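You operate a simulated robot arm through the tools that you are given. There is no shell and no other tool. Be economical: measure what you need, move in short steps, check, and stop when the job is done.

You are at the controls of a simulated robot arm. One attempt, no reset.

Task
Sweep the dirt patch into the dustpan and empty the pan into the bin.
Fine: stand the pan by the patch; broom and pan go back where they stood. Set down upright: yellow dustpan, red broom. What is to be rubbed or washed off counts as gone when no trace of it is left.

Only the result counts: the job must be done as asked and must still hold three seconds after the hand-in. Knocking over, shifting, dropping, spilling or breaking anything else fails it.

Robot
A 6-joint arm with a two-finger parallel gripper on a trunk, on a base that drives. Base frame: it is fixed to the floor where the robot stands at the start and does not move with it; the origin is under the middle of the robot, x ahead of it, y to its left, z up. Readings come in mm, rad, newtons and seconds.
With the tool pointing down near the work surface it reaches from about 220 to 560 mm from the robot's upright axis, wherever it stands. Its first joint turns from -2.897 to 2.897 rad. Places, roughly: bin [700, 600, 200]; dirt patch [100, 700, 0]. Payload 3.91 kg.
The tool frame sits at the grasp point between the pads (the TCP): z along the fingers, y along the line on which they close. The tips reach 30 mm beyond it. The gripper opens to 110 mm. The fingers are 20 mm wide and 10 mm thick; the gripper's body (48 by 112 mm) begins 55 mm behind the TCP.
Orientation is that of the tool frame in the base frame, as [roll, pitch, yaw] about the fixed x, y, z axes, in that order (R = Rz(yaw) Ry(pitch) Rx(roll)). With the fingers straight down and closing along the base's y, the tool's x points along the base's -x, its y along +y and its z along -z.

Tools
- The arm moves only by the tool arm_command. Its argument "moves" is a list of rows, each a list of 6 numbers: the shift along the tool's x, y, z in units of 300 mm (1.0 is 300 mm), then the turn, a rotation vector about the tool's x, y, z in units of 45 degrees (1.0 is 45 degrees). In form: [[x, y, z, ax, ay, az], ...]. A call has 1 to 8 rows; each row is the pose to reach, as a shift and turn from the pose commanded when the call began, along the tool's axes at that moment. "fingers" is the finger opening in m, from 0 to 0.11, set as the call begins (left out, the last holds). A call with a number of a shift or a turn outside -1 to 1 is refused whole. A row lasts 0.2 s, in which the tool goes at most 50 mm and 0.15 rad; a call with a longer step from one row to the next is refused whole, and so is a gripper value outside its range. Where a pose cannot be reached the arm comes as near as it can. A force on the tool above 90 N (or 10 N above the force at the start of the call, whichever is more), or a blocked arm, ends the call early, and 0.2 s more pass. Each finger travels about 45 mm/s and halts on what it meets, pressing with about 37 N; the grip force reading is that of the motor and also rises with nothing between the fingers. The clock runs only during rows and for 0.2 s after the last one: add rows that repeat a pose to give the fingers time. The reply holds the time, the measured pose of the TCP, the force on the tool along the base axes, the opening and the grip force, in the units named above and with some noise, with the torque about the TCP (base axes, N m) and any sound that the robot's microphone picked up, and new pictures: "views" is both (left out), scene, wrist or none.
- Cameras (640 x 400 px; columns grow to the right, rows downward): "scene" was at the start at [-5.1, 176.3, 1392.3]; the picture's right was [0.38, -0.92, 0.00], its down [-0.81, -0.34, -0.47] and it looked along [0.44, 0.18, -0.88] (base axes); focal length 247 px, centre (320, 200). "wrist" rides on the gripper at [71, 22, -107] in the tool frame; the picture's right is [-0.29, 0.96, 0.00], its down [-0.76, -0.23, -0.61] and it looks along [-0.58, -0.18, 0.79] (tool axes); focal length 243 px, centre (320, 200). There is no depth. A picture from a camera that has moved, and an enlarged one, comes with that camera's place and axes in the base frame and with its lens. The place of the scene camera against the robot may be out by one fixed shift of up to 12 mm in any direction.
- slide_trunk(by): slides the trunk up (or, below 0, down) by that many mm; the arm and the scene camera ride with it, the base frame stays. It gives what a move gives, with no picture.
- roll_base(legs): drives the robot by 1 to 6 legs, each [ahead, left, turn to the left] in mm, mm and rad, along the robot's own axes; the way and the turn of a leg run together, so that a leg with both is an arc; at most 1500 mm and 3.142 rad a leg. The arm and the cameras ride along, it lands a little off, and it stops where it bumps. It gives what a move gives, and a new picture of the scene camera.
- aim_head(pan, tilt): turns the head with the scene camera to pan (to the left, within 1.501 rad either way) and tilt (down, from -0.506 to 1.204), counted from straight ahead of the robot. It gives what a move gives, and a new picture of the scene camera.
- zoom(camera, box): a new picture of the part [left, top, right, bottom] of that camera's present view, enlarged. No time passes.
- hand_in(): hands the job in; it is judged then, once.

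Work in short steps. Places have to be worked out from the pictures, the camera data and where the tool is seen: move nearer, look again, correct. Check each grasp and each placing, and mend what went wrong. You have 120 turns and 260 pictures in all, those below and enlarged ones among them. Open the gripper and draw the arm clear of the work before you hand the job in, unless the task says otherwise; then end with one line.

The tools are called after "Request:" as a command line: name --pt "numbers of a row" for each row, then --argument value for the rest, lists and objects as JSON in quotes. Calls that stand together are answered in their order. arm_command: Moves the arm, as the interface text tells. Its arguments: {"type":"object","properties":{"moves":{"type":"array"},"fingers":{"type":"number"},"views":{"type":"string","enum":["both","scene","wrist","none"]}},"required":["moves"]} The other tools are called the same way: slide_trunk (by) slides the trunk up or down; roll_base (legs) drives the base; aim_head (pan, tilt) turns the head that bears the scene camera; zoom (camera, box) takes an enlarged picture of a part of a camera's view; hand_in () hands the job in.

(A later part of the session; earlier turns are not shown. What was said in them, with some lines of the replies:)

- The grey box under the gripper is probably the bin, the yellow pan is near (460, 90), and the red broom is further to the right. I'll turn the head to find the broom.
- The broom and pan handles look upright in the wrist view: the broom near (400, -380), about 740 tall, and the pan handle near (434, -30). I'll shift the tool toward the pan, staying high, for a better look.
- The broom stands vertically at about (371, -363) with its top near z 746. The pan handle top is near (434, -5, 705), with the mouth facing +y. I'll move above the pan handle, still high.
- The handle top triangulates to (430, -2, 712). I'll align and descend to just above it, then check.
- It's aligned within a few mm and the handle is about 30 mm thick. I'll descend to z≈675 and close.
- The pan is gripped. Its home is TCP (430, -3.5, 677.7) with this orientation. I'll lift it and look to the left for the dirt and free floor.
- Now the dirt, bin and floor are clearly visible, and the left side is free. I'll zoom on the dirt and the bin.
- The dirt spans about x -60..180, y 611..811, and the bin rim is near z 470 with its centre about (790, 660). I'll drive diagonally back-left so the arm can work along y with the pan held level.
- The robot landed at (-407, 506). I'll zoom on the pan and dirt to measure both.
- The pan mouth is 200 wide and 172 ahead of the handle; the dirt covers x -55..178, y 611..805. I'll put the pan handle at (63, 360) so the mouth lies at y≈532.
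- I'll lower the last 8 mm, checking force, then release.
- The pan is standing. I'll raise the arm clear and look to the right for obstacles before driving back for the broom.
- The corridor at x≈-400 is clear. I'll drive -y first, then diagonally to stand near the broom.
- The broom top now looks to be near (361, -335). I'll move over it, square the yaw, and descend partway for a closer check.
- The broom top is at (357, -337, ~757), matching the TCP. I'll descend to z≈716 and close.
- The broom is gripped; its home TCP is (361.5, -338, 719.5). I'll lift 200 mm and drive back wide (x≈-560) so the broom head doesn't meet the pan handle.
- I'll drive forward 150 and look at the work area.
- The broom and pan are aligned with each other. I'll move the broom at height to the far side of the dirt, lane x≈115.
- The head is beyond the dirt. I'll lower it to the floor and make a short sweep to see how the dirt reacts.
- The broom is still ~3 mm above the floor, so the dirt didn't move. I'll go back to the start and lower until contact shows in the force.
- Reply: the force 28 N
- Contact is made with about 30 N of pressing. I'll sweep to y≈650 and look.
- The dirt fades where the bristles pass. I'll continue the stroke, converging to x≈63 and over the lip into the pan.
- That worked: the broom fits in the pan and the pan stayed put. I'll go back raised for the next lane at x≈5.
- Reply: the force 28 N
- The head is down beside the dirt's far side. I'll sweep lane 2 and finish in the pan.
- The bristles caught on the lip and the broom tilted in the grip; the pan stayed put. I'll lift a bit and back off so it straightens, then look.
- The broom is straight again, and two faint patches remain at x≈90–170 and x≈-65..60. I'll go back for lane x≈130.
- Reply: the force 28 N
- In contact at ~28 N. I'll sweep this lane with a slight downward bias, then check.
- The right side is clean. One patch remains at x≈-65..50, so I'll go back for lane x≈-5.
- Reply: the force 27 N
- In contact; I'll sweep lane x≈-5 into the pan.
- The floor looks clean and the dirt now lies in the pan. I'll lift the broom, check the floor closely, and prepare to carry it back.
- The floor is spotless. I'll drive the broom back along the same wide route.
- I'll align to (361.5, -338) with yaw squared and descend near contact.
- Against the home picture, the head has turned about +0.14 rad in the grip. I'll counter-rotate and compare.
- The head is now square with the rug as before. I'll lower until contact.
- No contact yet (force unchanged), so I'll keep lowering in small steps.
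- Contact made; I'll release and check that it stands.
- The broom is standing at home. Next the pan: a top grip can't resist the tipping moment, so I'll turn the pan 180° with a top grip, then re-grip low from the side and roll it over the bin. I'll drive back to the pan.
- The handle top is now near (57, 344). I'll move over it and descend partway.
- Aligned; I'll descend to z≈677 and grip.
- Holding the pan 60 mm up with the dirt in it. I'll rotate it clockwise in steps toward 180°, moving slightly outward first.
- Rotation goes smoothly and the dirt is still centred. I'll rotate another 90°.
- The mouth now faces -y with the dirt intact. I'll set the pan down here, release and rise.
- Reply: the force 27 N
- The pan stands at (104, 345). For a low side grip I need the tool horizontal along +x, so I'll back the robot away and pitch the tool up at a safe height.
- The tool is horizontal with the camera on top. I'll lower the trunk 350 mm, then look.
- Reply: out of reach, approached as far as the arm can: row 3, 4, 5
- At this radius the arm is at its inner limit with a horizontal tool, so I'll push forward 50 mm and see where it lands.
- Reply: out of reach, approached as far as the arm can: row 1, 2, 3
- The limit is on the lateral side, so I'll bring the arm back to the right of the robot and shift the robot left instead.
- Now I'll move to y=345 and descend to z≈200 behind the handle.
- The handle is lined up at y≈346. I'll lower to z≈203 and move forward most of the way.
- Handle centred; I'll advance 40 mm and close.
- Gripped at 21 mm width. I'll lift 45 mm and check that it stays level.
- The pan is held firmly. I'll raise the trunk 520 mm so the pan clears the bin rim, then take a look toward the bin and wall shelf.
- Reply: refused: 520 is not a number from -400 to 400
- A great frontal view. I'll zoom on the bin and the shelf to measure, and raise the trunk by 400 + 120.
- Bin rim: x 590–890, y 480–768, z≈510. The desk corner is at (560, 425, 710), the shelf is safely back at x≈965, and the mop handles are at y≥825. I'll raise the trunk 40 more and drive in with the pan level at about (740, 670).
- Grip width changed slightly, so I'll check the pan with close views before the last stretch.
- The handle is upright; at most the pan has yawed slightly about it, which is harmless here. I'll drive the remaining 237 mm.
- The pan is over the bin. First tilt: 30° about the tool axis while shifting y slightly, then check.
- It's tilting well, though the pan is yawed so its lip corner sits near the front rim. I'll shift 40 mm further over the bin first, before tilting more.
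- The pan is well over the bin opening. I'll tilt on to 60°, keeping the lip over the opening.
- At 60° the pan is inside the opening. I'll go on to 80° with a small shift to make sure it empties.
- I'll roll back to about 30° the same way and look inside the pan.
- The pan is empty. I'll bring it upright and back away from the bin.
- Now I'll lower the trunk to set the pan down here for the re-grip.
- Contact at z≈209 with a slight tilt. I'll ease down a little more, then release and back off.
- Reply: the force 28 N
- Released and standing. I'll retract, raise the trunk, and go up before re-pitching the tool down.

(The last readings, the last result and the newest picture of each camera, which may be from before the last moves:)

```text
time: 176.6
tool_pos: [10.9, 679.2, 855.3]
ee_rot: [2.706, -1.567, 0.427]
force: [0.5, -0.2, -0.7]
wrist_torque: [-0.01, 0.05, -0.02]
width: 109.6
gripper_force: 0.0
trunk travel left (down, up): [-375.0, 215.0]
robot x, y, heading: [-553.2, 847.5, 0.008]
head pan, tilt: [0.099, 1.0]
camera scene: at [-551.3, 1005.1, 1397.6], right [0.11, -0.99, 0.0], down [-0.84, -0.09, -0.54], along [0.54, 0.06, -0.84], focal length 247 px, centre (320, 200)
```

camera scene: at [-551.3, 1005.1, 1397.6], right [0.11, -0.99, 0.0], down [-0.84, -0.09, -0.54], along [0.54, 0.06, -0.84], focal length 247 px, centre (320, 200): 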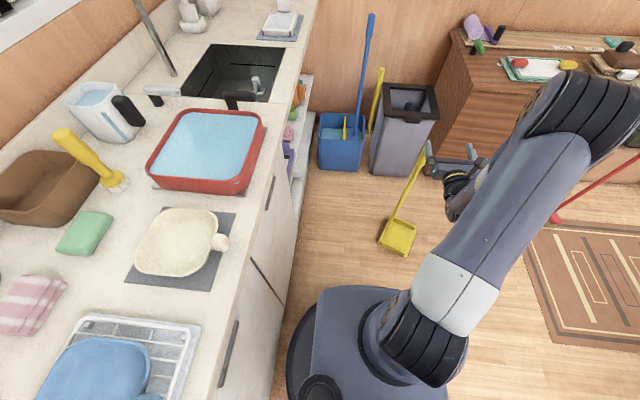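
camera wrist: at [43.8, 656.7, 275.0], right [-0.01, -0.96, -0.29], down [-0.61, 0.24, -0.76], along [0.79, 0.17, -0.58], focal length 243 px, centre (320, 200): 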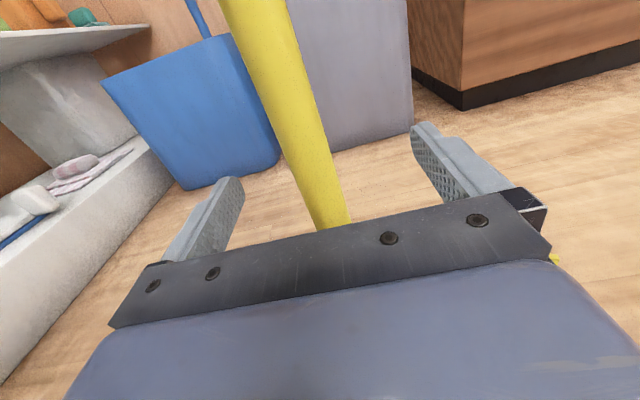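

The pan stands empty. I'll pitch the tool down in two calls.

Request:
arm_command --pt "0 0 0 0 -0.16 0" --pt "0 0 0 0 -0.33 0" --pt "0 0 0 0 -0.5 0" --pt "0 0 0 0 -0.67 0" --pt "0 0 0 0 -0.84 0" --pt "0 0 0 0 -1.0 0" --pt "0 0 0 0 -1.0 0" --views "none"

Request:
arm_command --pt "0 0 0 0 -0.16 0" --pt "0 0 0 0 -0.33 0" --pt "0 0 0 0 -0.5 0" --pt "0 0 0 0 -0.67 0" --pt "0 0 0 0 -0.84 0" --pt "0 0 0 0 -1.0 0" --pt "0 0 0 0 -1.0 0" --views "wrist"

Request:
zoom --camera "scene" --box '[360, 140, 480, 260]'

```text
time: 178.2
tool_pos: [16.1, 680.0, 855.6]
ee_rot: [3.139, -0.784, -0.008]
force: [0.2, -0.5, 0.4]
wrist_torque: [-0.02, 0.03, 0.0]
width: 110.2
gripper_force: 0.1
trunk travel left (down, up): [-375.0, 215.0]
robot x, y, heading: [-559.0, 849.0, 0.007]
head pan, tilt: [0.099, 1.0]
```

```text
time: 179.8
tool_pos: [16.0, 680.6, 853.7]
ee_rot: [3.14, 0.005, -0.008]
force: [-0.5, -0.1, 0.1]
wrist_torque: [-0.01, -0.01, 0.02]
width: 109.8
gripper_force: 0.1
trunk travel left (down, up): [-375.0, 215.0]
robot x, y, heading: [-553.0, 845.7, 0.009]
head pan, tilt: [0.099, 1.0]
camera wrist: at [87.9, 659.5, 962.6], right [-0.3, -0.95, 0.0], down [-0.76, 0.24, 0.61], along [-0.58, 0.18, -0.79], focal length 243 px, centre (320, 200)
```

wrist: 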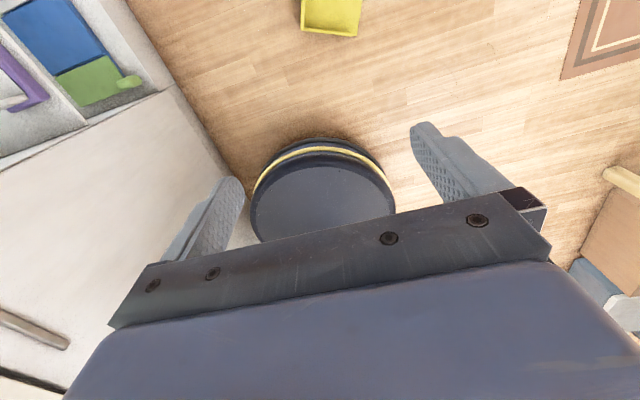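

```text
3.33 times, centred on (420, 200) of scene
camera zoom: at [-550.9, 1005.0, 1397.6], right [0.11, -0.99, 0.0], down [-0.84, -0.09, -0.54], along [0.54, 0.06, -0.84], focal length 825 px, centre (-13, 200)
```

zoom: 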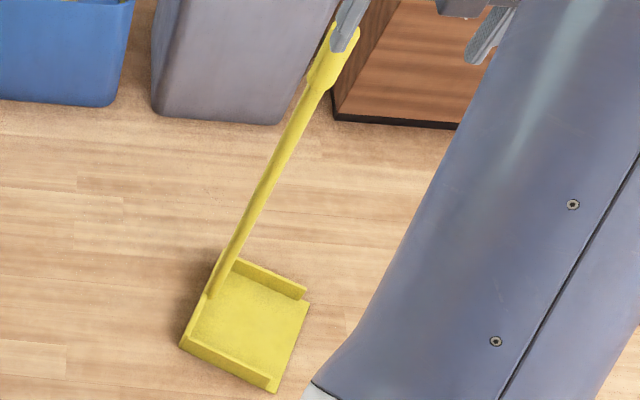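

The pan is yawed about -24° in the floor plane. I'll move over the handle and rotate the tool to match.

Request:
arm_command --pt "0.1 0 0 0 0 0.1" --pt "0.22 0 0 0 0 0.22" --pt "0.34 0 0 0 0 0.36" --pt "0.44 0 0 0 0 0.53" --pt "0.44 0 0 0 0 0.53" --views "wrist"

```text
time: 181.0
tool_pos: [96.3, 627.2, 852.1]
ee_rot: [-3.114, -0.004, -0.238]
force: [-0.3, 0.1, 0.5]
wrist_torque: [-0.02, 0.01, -0.04]
width: 110.2
gripper_force: 0.0
out of reach, approached as far as the arm can: row 2, 3, 4, 5
trunk travel left (down, up): [-375.0, 215.0]
robot x, y, heading: [-557.7, 844.7, 0.01]
head pan, tilt: [0.099, 1.0]
camera wrist: at [159.6, 588.5, 959.5], right [-0.51, -0.86, -0.03], down [-0.69, 0.39, 0.61], along [-0.52, 0.33, -0.79], focal length 243 px, centre (320, 200)
```

wrist: 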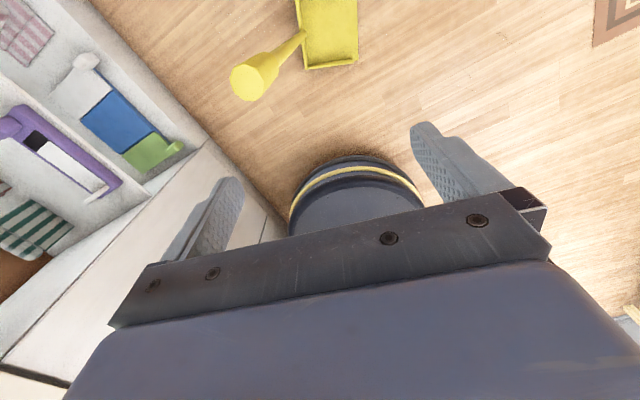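

At z 850 that's beyond reach, so I'll drive 130 closer.

Request:
roll_base --legs '[[130, 0, 0]]'

Request:
arm_command --pt "-0.05 -0.05 0 0 0 0" --pt "-0.05 -0.05 0 0 0 0" --views "wrist"

```text
time: 182.2
tool_pos: [225.0, 627.9, 851.2]
ee_rot: [-3.116, -0.004, -0.235]
force: [0.7, 0.8, -1.5]
wrist_torque: [-0.02, -0.03, 0.0]
width: 110.2
gripper_force: 0.1
trunk travel left (down, up): [-375.0, 215.0]
robot x, y, heading: [-424.1, 849.2, 0.007]
head pan, tilt: [0.099, 1.0]
camera scene: at [-422.3, 1005.8, 1397.6], right [0.11, -0.99, 0.0], down [-0.84, -0.09, -0.54], along [0.54, 0.06, -0.84], focal length 247 px, centre (320, 200)
```

scene: 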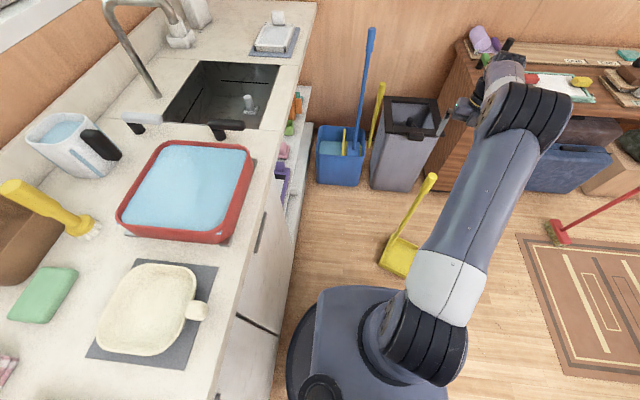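

```text
time: 182.8
tool_pos: [211.7, 642.9, 850.8]
ee_rot: [-3.112, -0.005, -0.228]
force: [-0.1, -0.5, 1.0]
wrist_torque: [-0.01, -0.03, -0.01]
width: 110.0
gripper_force: 0.0
out of reach, approached as far as the arm can: row 1, 2
trunk travel left (down, up): [-375.0, 215.0]
robot x, y, heading: [-427.6, 847.7, 0.008]
head pan, tilt: [0.099, 1.0]
camera wrist: at [276.4, 603.7, 958.9], right [-0.5, -0.87, -0.03], down [-0.7, 0.38, 0.61], along [-0.52, 0.33, -0.79], focal length 243 px, centre (320, 200)
```

wrist: 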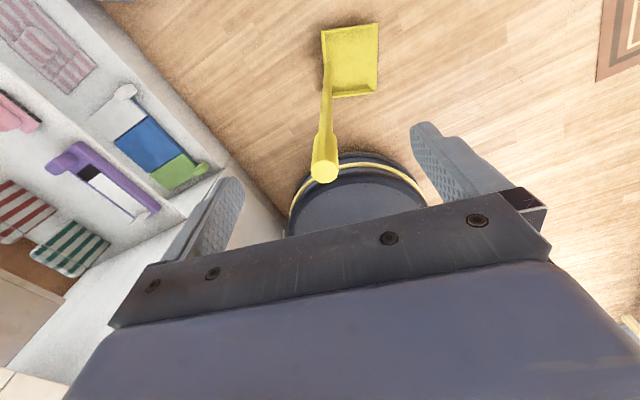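

The limit is about 670 mm. I'll move in toward the handle at (151, 679), levelling the tool and setting yaw to -0.42.

Request:
arm_command --pt "-0.1 -0.03 0 -0.02 0 0.06" --pt "-0.225 -0.071 0 -0.0377 0.005 0.15" --pt "-0.225 -0.071 0 -0.0377 0.005 0.242" --pt "-0.225 -0.071 0 -0.0377 0.005 0.242" --views "wrist"

```text
time: 183.8
tool_pos: [127.8, 630.9, 846.7]
ee_rot: [-3.11, -0.013, -0.31]
force: [-0.6, 0.2, 0.4]
wrist_torque: [-0.04, 0.01, 0.01]
width: 109.7
gripper_force: 0.0
out of reach, approached as far as the arm can: row 1, 2, 3, 4
trunk travel left (down, up): [-375.0, 215.0]
robot x, y, heading: [-426.3, 845.7, 0.002]
head pan, tilt: [0.099, 1.0]
camera wrist: at [187.3, 586.5, 955.0], right [-0.57, -0.82, -0.03], down [-0.67, 0.44, 0.61], along [-0.48, 0.37, -0.8], focal length 243 px, centre (320, 200)
```

wrist: 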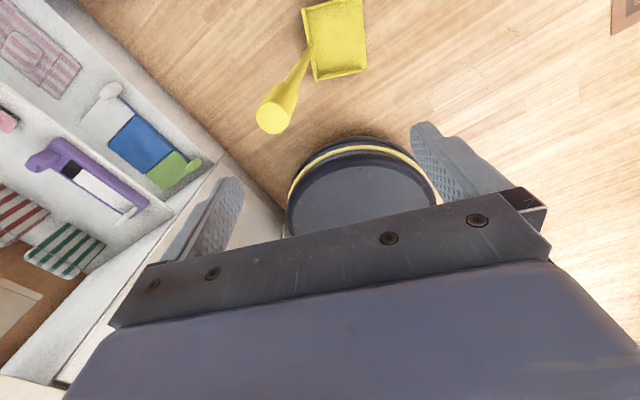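

This is a wrist-joint limit, not distance. I'll use yaw 0 instead, which worked before, and rotate back first.

Request:
arm_command --pt "0 0 0 -0.01 0 -0.1" --pt "0 0 0 -0.02 0 -0.2" --pt "0 0 0 -0.04 0 -0.3" --pt "0 0 0 -0.04 0 -0.395" --pt "0 0 0 -0.04 0 -0.395" --views "none"

```text
time: 185.1
tool_pos: [125.9, 632.6, 844.6]
ee_rot: [3.136, -0.016, 0.002]
force: [-0.3, -0.2, 0.0]
wrist_torque: [0.01, 0.02, 0.0]
width: 109.9
gripper_force: 0.0
trunk travel left (down, up): [-375.0, 215.0]
robot x, y, heading: [-427.3, 847.7, 0.002]
head pan, tilt: [0.099, 1.0]
```

Reachable again. I'll move over the handle at (151, 679), level, and descend partway.

Request:
arm_command --pt "0.04 -0.08 0 0.005 -0.02 0" --pt "0.083 -0.155 0 0.007 -0.02 0" --pt "0.083 -0.155 0.12 0.007 -0.02 0" --pt "0.083 -0.155 0.25 0.007 -0.02 0" --pt "0.083 -0.155 0.25 0.007 -0.02 0" --views "wrist"

```text
time: 186.2
tool_pos: [150.1, 681.5, 765.9]
ee_rot: [-3.141, -0.001, 0.0]
force: [0.9, 0.0, -0.3]
wrist_torque: [-0.03, 0.01, 0.0]
width: 110.1
gripper_force: 0.1
trunk travel left (down, up): [-375.0, 215.0]
robot x, y, heading: [-429.6, 847.4, 0.007]
head pan, tilt: [0.099, 1.0]
camera wrist: at [221.7, 661.1, 874.5], right [-0.29, -0.96, 0.0], down [-0.76, 0.23, 0.61], along [-0.58, 0.18, -0.79], focal length 243 px, centre (320, 200)
```

wrist: 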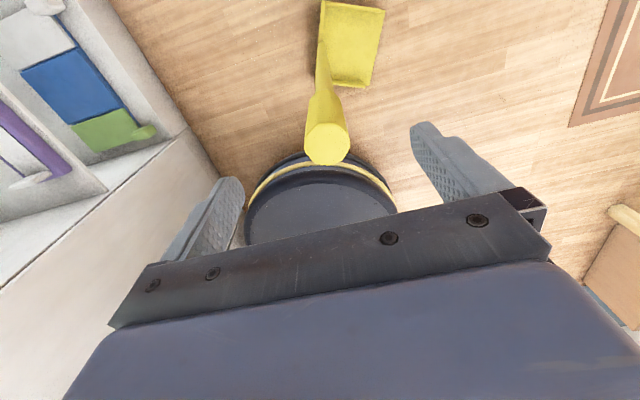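

Aligned; I'll descend, grip and lift 60 mm.

Request:
arm_command --pt "-0.003 0.008 0.14 0 0 0" --pt "-0.003 0.008 0.26 0 0 0" --pt "-0.003 0.008 0.293 0 0 0" --pt "-0.003 0.008 0.293 0 0 0" --views "none"

Request:
arm_command --pt "0 0 0 0 0 0" --pt "0 0 0 0 0 0" --pt "0 0 0 0 0 0" --pt "0 0 0 0 0 0" --pt "0 0 0 0 0 0" --pt "0 0 0 0 0 0" --fingers 0.015 --views "none"

Request:
arm_command --pt "0 0 -0.05 0 0 0" --pt "0 0 -0.15 0 0 0" --pt "0 0 -0.27 0 0 0" --pt "0 0 -0.27 0 0 0" --views "wrist"

```text
time: 187.2
tool_pos: [150.1, 675.9, 679.5]
ee_rot: [-3.141, -0.002, 0.0]
force: [0.6, -0.8, -0.1]
wrist_torque: [-0.03, 0.02, -0.02]
width: 110.1
gripper_force: 0.0
trunk travel left (down, up): [-375.0, 215.0]
robot x, y, heading: [-424.9, 847.4, 0.01]
head pan, tilt: [0.099, 1.0]
```

```text
time: 188.7
tool_pos: [148.9, 676.5, 679.9]
ee_rot: [3.14, -0.002, 0.0]
force: [0.3, -2.0, -0.3]
wrist_torque: [-0.81, -0.21, -0.17]
width: 31.6
gripper_force: 37.0
trunk travel left (down, up): [-375.0, 215.0]
robot x, y, heading: [-427.3, 849.6, 0.006]
head pan, tilt: [0.099, 1.0]
```

```text
time: 189.7
tool_pos: [152.4, 678.6, 761.0]
ee_rot: [-3.14, 0.0, -0.001]
force: [0.5, 0.0, -6.2]
wrist_torque: [0.46, -0.14, 0.0]
width: 31.4
gripper_force: 36.8
trunk travel left (down, up): [-375.0, 215.0]
robot x, y, heading: [-422.6, 845.8, 0.006]
head pan, tilt: [0.099, 1.0]
camera wrist: at [224.2, 658.5, 869.5], right [-0.29, -0.96, 0.0], down [-0.76, 0.23, 0.61], along [-0.58, 0.18, -0.79], focal length 243 px, centre (320, 200)
```

wrist: 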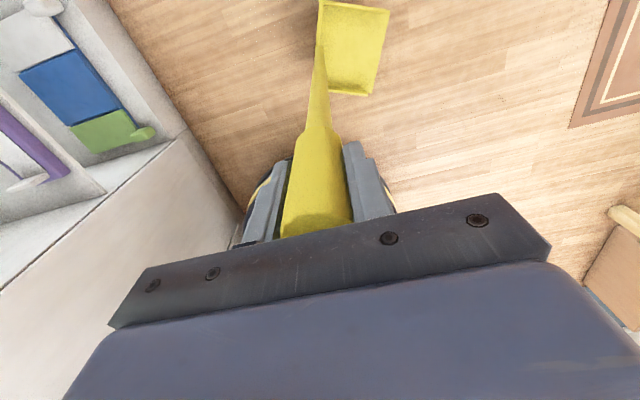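

Held, with ~17–24° yaw offset. I'll rotate back 180° in four 45° steps.

Request:
arm_command --pt "0 0 0 0 0 -0.14" --pt "0 0 0 0 0 -0.3" --pt "0 0 0 0 0 -0.48" --pt "0 0 0 0 0 -0.66" --pt "0 0 0 0 0 -0.84" --pt "0 0 0 0 0 -1.0" --pt "0 0 0 0 0 -1.0" --views "none"

Request:
arm_command --pt "0 0 0 0 0 -0.14" --pt "0 0 0 0 0 -0.3" --pt "0 0 0 0 0 -0.48" --pt "0 0 0 0 0 -0.66" --pt "0 0 0 0 0 -0.84" --pt "0 0 0 0 0 -1.0" --pt "0 0 0 0 0 -1.0" --views "none"

Request:
arm_command --pt "0 0 0 0 0 -0.14" --pt "0 0 0 0 0 -0.3" --pt "0 0 0 0 0 -0.48" --pt "0 0 0 0 0 -0.66" --pt "0 0 0 0 0 -0.84" --pt "0 0 0 0 0 -1.0" --pt "0 0 0 0 0 -1.0" --views "none"

Request:
arm_command --pt "0 0 0 0 0 -0.14" --pt "0 0 0 0 0 -0.3" --pt "0 0 0 0 0 -0.48" --pt "0 0 0 0 0 -0.66" --pt "0 0 0 0 0 -0.84" --pt "0 0 0 0 0 -1.0" --pt "0 0 0 0 0 -1.0" --views "both"

```text
time: 191.2
tool_pos: [151.0, 677.6, 761.6]
ee_rot: [-3.141, -0.001, 0.787]
force: [0.6, -0.3, -5.7]
wrist_torque: [-0.08, -0.12, -0.01]
width: 31.8
gripper_force: 36.9
trunk travel left (down, up): [-375.0, 215.0]
robot x, y, heading: [-426.0, 848.0, 0.006]
head pan, tilt: [0.099, 1.0]
```

```text
time: 192.8
tool_pos: [150.5, 677.6, 761.9]
ee_rot: [-3.14, 0.0, 1.572]
force: [-0.1, -0.1, -6.3]
wrist_torque: [0.03, 0.45, 0.0]
width: 31.5
gripper_force: 36.7
trunk travel left (down, up): [-375.0, 215.0]
robot x, y, heading: [-426.9, 846.4, 0.006]
head pan, tilt: [0.099, 1.0]
```

```text
time: 194.4
tool_pos: [151.7, 676.9, 760.5]
ee_rot: [-3.14, 0.0, 2.359]
force: [0.2, 0.5, -6.1]
wrist_torque: [-0.24, 0.34, 0.01]
width: 31.5
gripper_force: 37.0
trunk travel left (down, up): [-375.0, 215.0]
robot x, y, heading: [-424.3, 845.6, 0.008]
head pan, tilt: [0.099, 1.0]
```

```text
time: 196.1
tool_pos: [151.6, 678.6, 761.2]
ee_rot: [3.141, 0.0, -3.141]
force: [-0.2, -0.6, -5.6]
wrist_torque: [-0.47, 0.09, 0.01]
width: 31.6
gripper_force: 36.8
trunk travel left (down, up): [-375.0, 215.0]
robot x, y, heading: [-429.3, 849.2, 0.006]
head pan, tilt: [0.099, 1.0]
camera scene: at [-421.7, 1005.7, 1397.6], right [0.11, -0.99, 0.0], down [-0.84, -0.09, -0.54], along [0.54, 0.06, -0.84], focal length 247 px, centre (320, 200)
camera wrist: at [80.6, 700.5, 870.2], right [0.29, 0.96, 0.0], down [0.76, -0.23, 0.61], along [0.58, -0.17, -0.79], focal length 243 px, centre (320, 200)
```

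scene: 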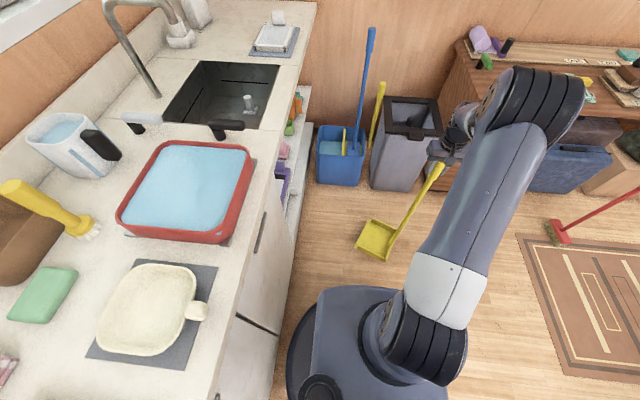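
wrist: 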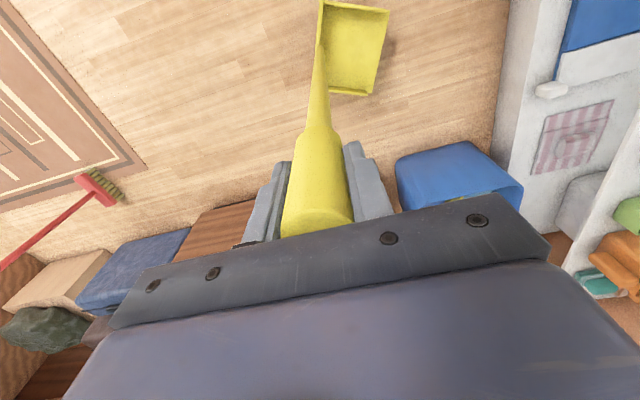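

The mouth now faces +y but needs ~20° more turn. I'll rotate by -0.42 units and compare with the home picture.

Request:
arm_command --pt "0 0 0 0 0 -0.14" --pt "0 0 0 0 0 -0.3" --pt "0 0 0 0 0 -0.42" --pt "0 0 0 0 0 -0.42" --views "none"

Request:
zoom --camera "scene" --box '[340, 190, 440, 290]'

```text
time: 197.1
tool_pos: [150.9, 677.3, 761.1]
ee_rot: [-3.141, -0.001, -2.812]
force: [-0.2, 0.3, -7.0]
wrist_torque: [-0.5, -0.04, 0.02]
width: 31.6
gripper_force: 37.1
trunk travel left (down, up): [-375.0, 215.0]
robot x, y, heading: [-425.4, 851.2, 0.008]
head pan, tilt: [0.099, 1.0]
```

```text
4.00 times, centred on (390, 240) of scene
camera zoom: at [-421.7, 1005.7, 1397.6], right [0.11, -0.99, 0.0], down [-0.84, -0.09, -0.54], along [0.54, 0.06, -0.84], focal length 990 px, centre (40, 40)
```

zoom: 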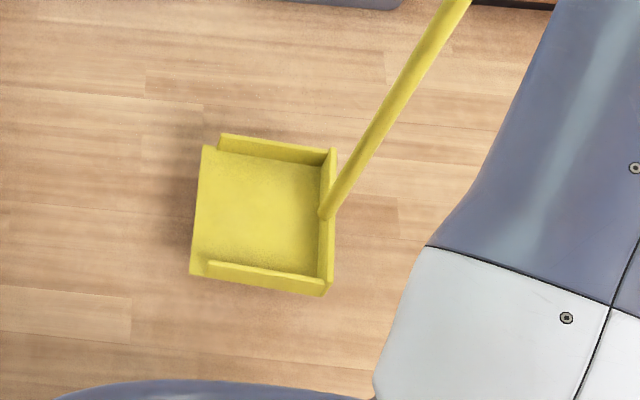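

Within a few degrees; I'll add a small turn and drive straight to the home spot.

Request:
arm_command --pt "0 0 0 0 0 -0.065" --pt "0 0 0 0 0 -0.065" --views "none"

Request:
roll_base --legs '[[274, -683, 0]]'

Request:
zoom --camera "scene" --box '[340, 190, 440, 290]'

```text
time: 197.7
tool_pos: [151.8, 676.6, 762.2]
ee_rot: [3.141, 0.0, -2.759]
force: [-0.3, -0.6, -5.8]
wrist_torque: [0.15, 0.15, 0.04]
width: 31.5
gripper_force: 36.5
trunk travel left (down, up): [-375.0, 215.0]
robot x, y, heading: [-424.9, 847.8, 0.008]
head pan, tilt: [0.099, 1.0]
```

```text
time: 201.6
tool_pos: [428.3, 17.4, 761.2]
ee_rot: [-3.141, 0.001, -2.754]
force: [-0.2, -0.9, -6.3]
wrist_torque: [-0.39, -0.03, -0.01]
width: 31.8
gripper_force: 36.2
trunk travel left (down, up): [-375.0, 215.0]
robot x, y, heading: [-151.9, 186.5, 0.01]
head pan, tilt: [0.099, 1.0]
camera scene: at [-146.6, 342.5, 1397.6], right [0.11, -0.99, 0.0], down [-0.84, -0.09, -0.54], along [0.54, 0.06, -0.84], focal length 247 px, centre (320, 200)
```

scene: 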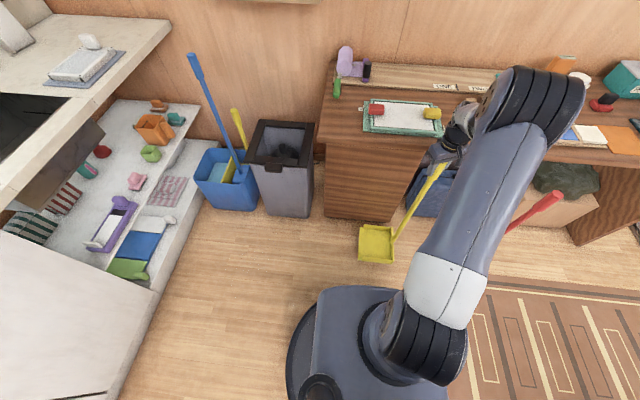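

```text
4.00 times, centred on (390, 240) of scene
camera zoom: at [-146.6, 342.5, 1397.6], right [0.11, -0.99, 0.0], down [-0.84, -0.09, -0.54], along [0.54, 0.06, -0.84], focal length 990 px, centre (40, 40)
```

zoom: 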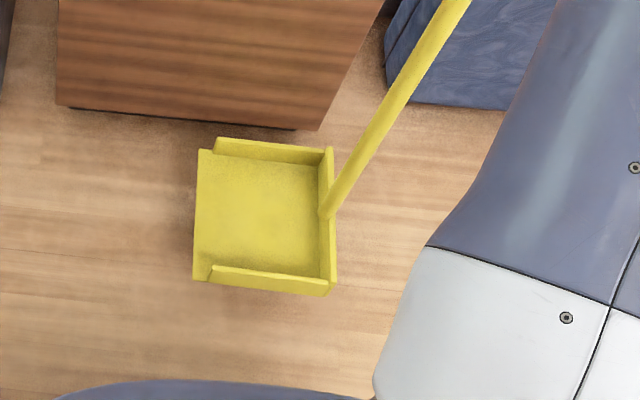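

The pan is square (about -1°). I'll shift to the home spot (430, -3.5) and lower close to the floor.

Request:
arm_command --pt "0.01 -0.035 0.05 0 0 0" --pt "0.021 -0.067 0.12 0 0 0" --pt "0.021 -0.067 0.2 0 0 0" --pt "0.021 -0.067 0.25 0 0 0" --pt "0.021 -0.067 0.262 0 0 0" --pt "0.021 -0.067 0.262 0 0 0" --views "none"

Request:
arm_command --pt "0 0 0.005 0 0 0" --pt "0 0 0.01 0 0 0" --pt "0 0 0.01 0 0 0" --views "none"

```text
time: 203.0
tool_pos: [427.1, -4.6, 684.9]
ee_rot: [3.14, 0.0, -2.753]
force: [0.7, 0.4, -6.8]
wrist_torque: [-0.46, -0.08, 0.0]
width: 31.8
gripper_force: 37.0
trunk travel left (down, up): [-375.0, 215.0]
robot x, y, heading: [-153.0, 185.0, 0.005]
head pan, tilt: [0.099, 1.0]
```

```text
time: 203.8
tool_pos: [430.5, -3.2, 681.3]
ee_rot: [-3.141, 0.003, -2.754]
force: [-1.4, 0.4, 1.4]
wrist_torque: [0.3, 0.47, 0.08]
width: 31.6
gripper_force: 37.0
trunk travel left (down, up): [-375.0, 215.0]
robot x, y, heading: [-151.3, 186.1, 0.014]
head pan, tilt: [0.099, 1.0]
```

Touching the floor at the home position. I'll ease down 1 mm, release, and rise straight up.

Request:
arm_command --pt "0 0 0.004 0 0 0" --pt "0 0 0.004 0 0 0" --views "none"

Request:
arm_command --pt "0 0 0 0 0 0" --pt "0 0 0 0 0 0" --pt "0 0 0 0 0 0" --pt "0 0 0 0 0 0" --pt "0 0 0 0 0 0" --pt "0 0 0 0 0 0" --fingers 0.11 --views "none"

Request:
arm_command --pt "0 0 -0.1 0 0 0" --pt "0 0 -0.24 0 0 0" --pt "0 0 -0.38 0 0 0" --pt "0 0 -0.52 0 0 0" --pt "0 0 -0.66 0 0 0" --pt "0 0 -0.8 0 0 0" --pt "0 0 -0.8 0 0 0" --views "both"

```text
time: 204.4
tool_pos: [429.5, -3.0, 682.3]
ee_rot: [3.142, 0.002, -2.754]
force: [-5.4, 2.4, 20.2]
wrist_torque: [0.77, 1.34, 0.12]
width: 31.8
gripper_force: 37.1
trunk travel left (down, up): [-375.0, 215.0]
robot x, y, heading: [-151.5, 185.9, 0.015]
head pan, tilt: [0.099, 1.0]
```

```text
time: 205.8
tool_pos: [429.7, -4.8, 679.2]
ee_rot: [3.141, 0.001, -2.755]
force: [-0.1, -0.7, -0.4]
wrist_torque: [0.02, 0.0, -0.04]
width: 109.9
gripper_force: 0.1
trunk travel left (down, up): [-375.0, 215.0]
robot x, y, heading: [-149.1, 185.9, 0.009]
head pan, tilt: [0.099, 1.0]
```

```text
time: 207.4
tool_pos: [428.4, -3.4, 920.6]
ee_rot: [-3.141, -0.002, -2.754]
force: [-0.5, -0.1, 0.1]
wrist_torque: [0.0, -0.02, -0.02]
width: 109.9
gripper_force: 0.1
trunk travel left (down, up): [-375.0, 215.0]
robot x, y, heading: [-147.1, 185.5, 0.016]
head pan, tilt: [0.099, 1.0]
camera scene: at [-147.2, 342.5, 1397.6], right [0.11, -0.99, 0.0], down [-0.84, -0.09, -0.54], along [0.54, 0.06, -0.84], focal length 247 px, centre (320, 200)
camera wrist: at [355.8, -9.3, 1029.3], right [-0.09, 1.0, 0.0], down [0.79, 0.07, 0.61], along [0.61, 0.06, -0.79], focal length 243 px, centre (320, 200)
```

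scene: 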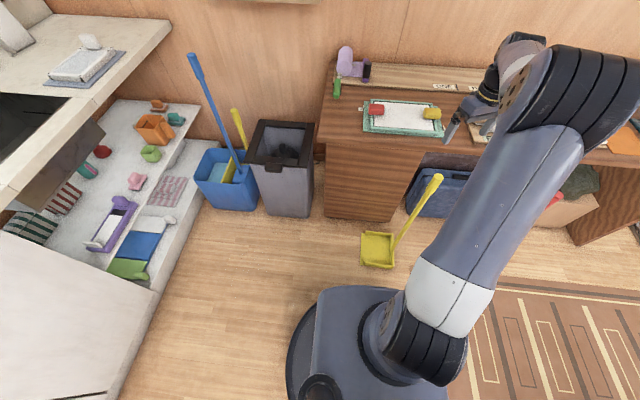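
wrist: 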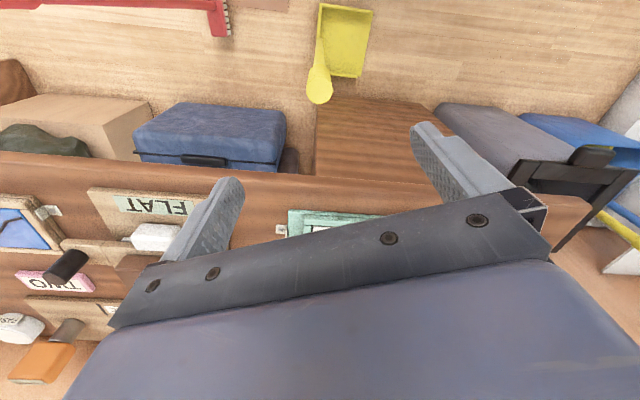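

The pan stands upright at home and the broom is visible too. I'll drive back a bit and take a last look at the broom, pan and floor.

Request:
roll_base --legs '[[-250, 0, 0]]'

Request:
aim_head --pan 0.2 --tilt 0.75

Request:
aim_head --pan -0.9 --tilt 0.75

```text
time: 209.2
tool_pos: [177.2, -8.2, 920.3]
ee_rot: [-3.141, 0.0, -2.759]
force: [-0.7, -0.6, 0.2]
wrist_torque: [0.0, -0.01, 0.01]
width: 110.2
gripper_force: 0.1
trunk travel left (down, up): [-375.0, 215.0]
robot x, y, heading: [-405.1, 179.6, 0.01]
head pan, tilt: [0.099, 1.0]
camera scene: at [-398.6, 339.7, 1397.6], right [0.11, -0.99, 0.0], down [-0.84, -0.09, -0.54], along [0.54, 0.06, -0.84], focal length 247 px, centre (320, 200)
```

scene: 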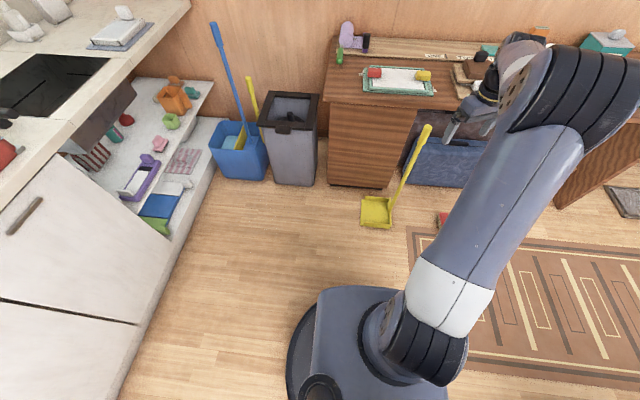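

```text
time: 210.0
tool_pos: [177.3, -7.6, 921.3]
ee_rot: [-3.141, -0.001, -2.757]
force: [0.5, 0.4, 0.7]
wrist_torque: [0.02, 0.0, -0.01]
width: 110.0
gripper_force: 0.0
trunk travel left (down, up): [-375.0, 215.0]
robot x, y, heading: [-404.5, 177.6, 0.007]
head pan, tilt: [0.201, 0.75]
camera scene: at [-386.9, 349.4, 1416.7], right [0.21, -0.98, 0.0], down [-0.67, -0.14, -0.73], along [0.71, 0.15, -0.68], focal length 247 px, centre (320, 200)
```

scene: 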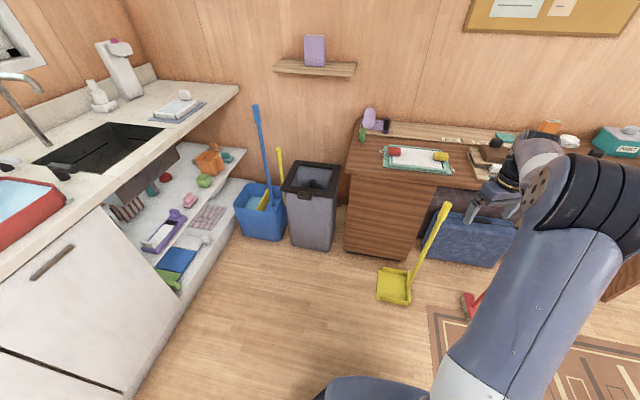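

```text
time: 211.3
tool_pos: [177.0, -7.3, 921.0]
ee_rot: [-3.141, 0.001, -2.758]
force: [0.7, 1.1, -0.3]
wrist_torque: [-0.04, 0.0, 0.01]
width: 109.8
gripper_force: 0.1
trunk travel left (down, up): [-375.0, 215.0]
robot x, y, heading: [-400.2, 183.4, 0.012]
head pan, tilt: [-0.901, 0.75]
camera scene: at [-415.8, 267.7, 1416.7], right [-0.78, -0.63, 0.0], down [-0.43, 0.53, -0.73], along [0.46, -0.57, -0.68], focal length 247 px, centre (320, 200)
```

scene: 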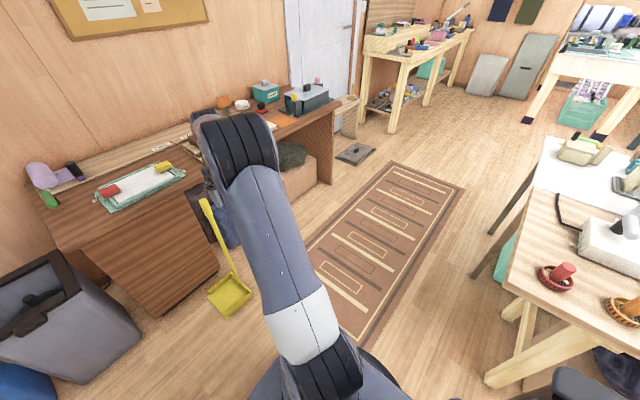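

The floor is clean, the pan is empty and upright at home, the broom stands at home, and the arm is clear. I'll hand in.

Request:
hand_in

```text
The job is handed in.
```

The dirt patch was swept into the dustpan and emptied into the bin. The broom and pan are both standing upright where they started, and the floor shows no trace of dirt.
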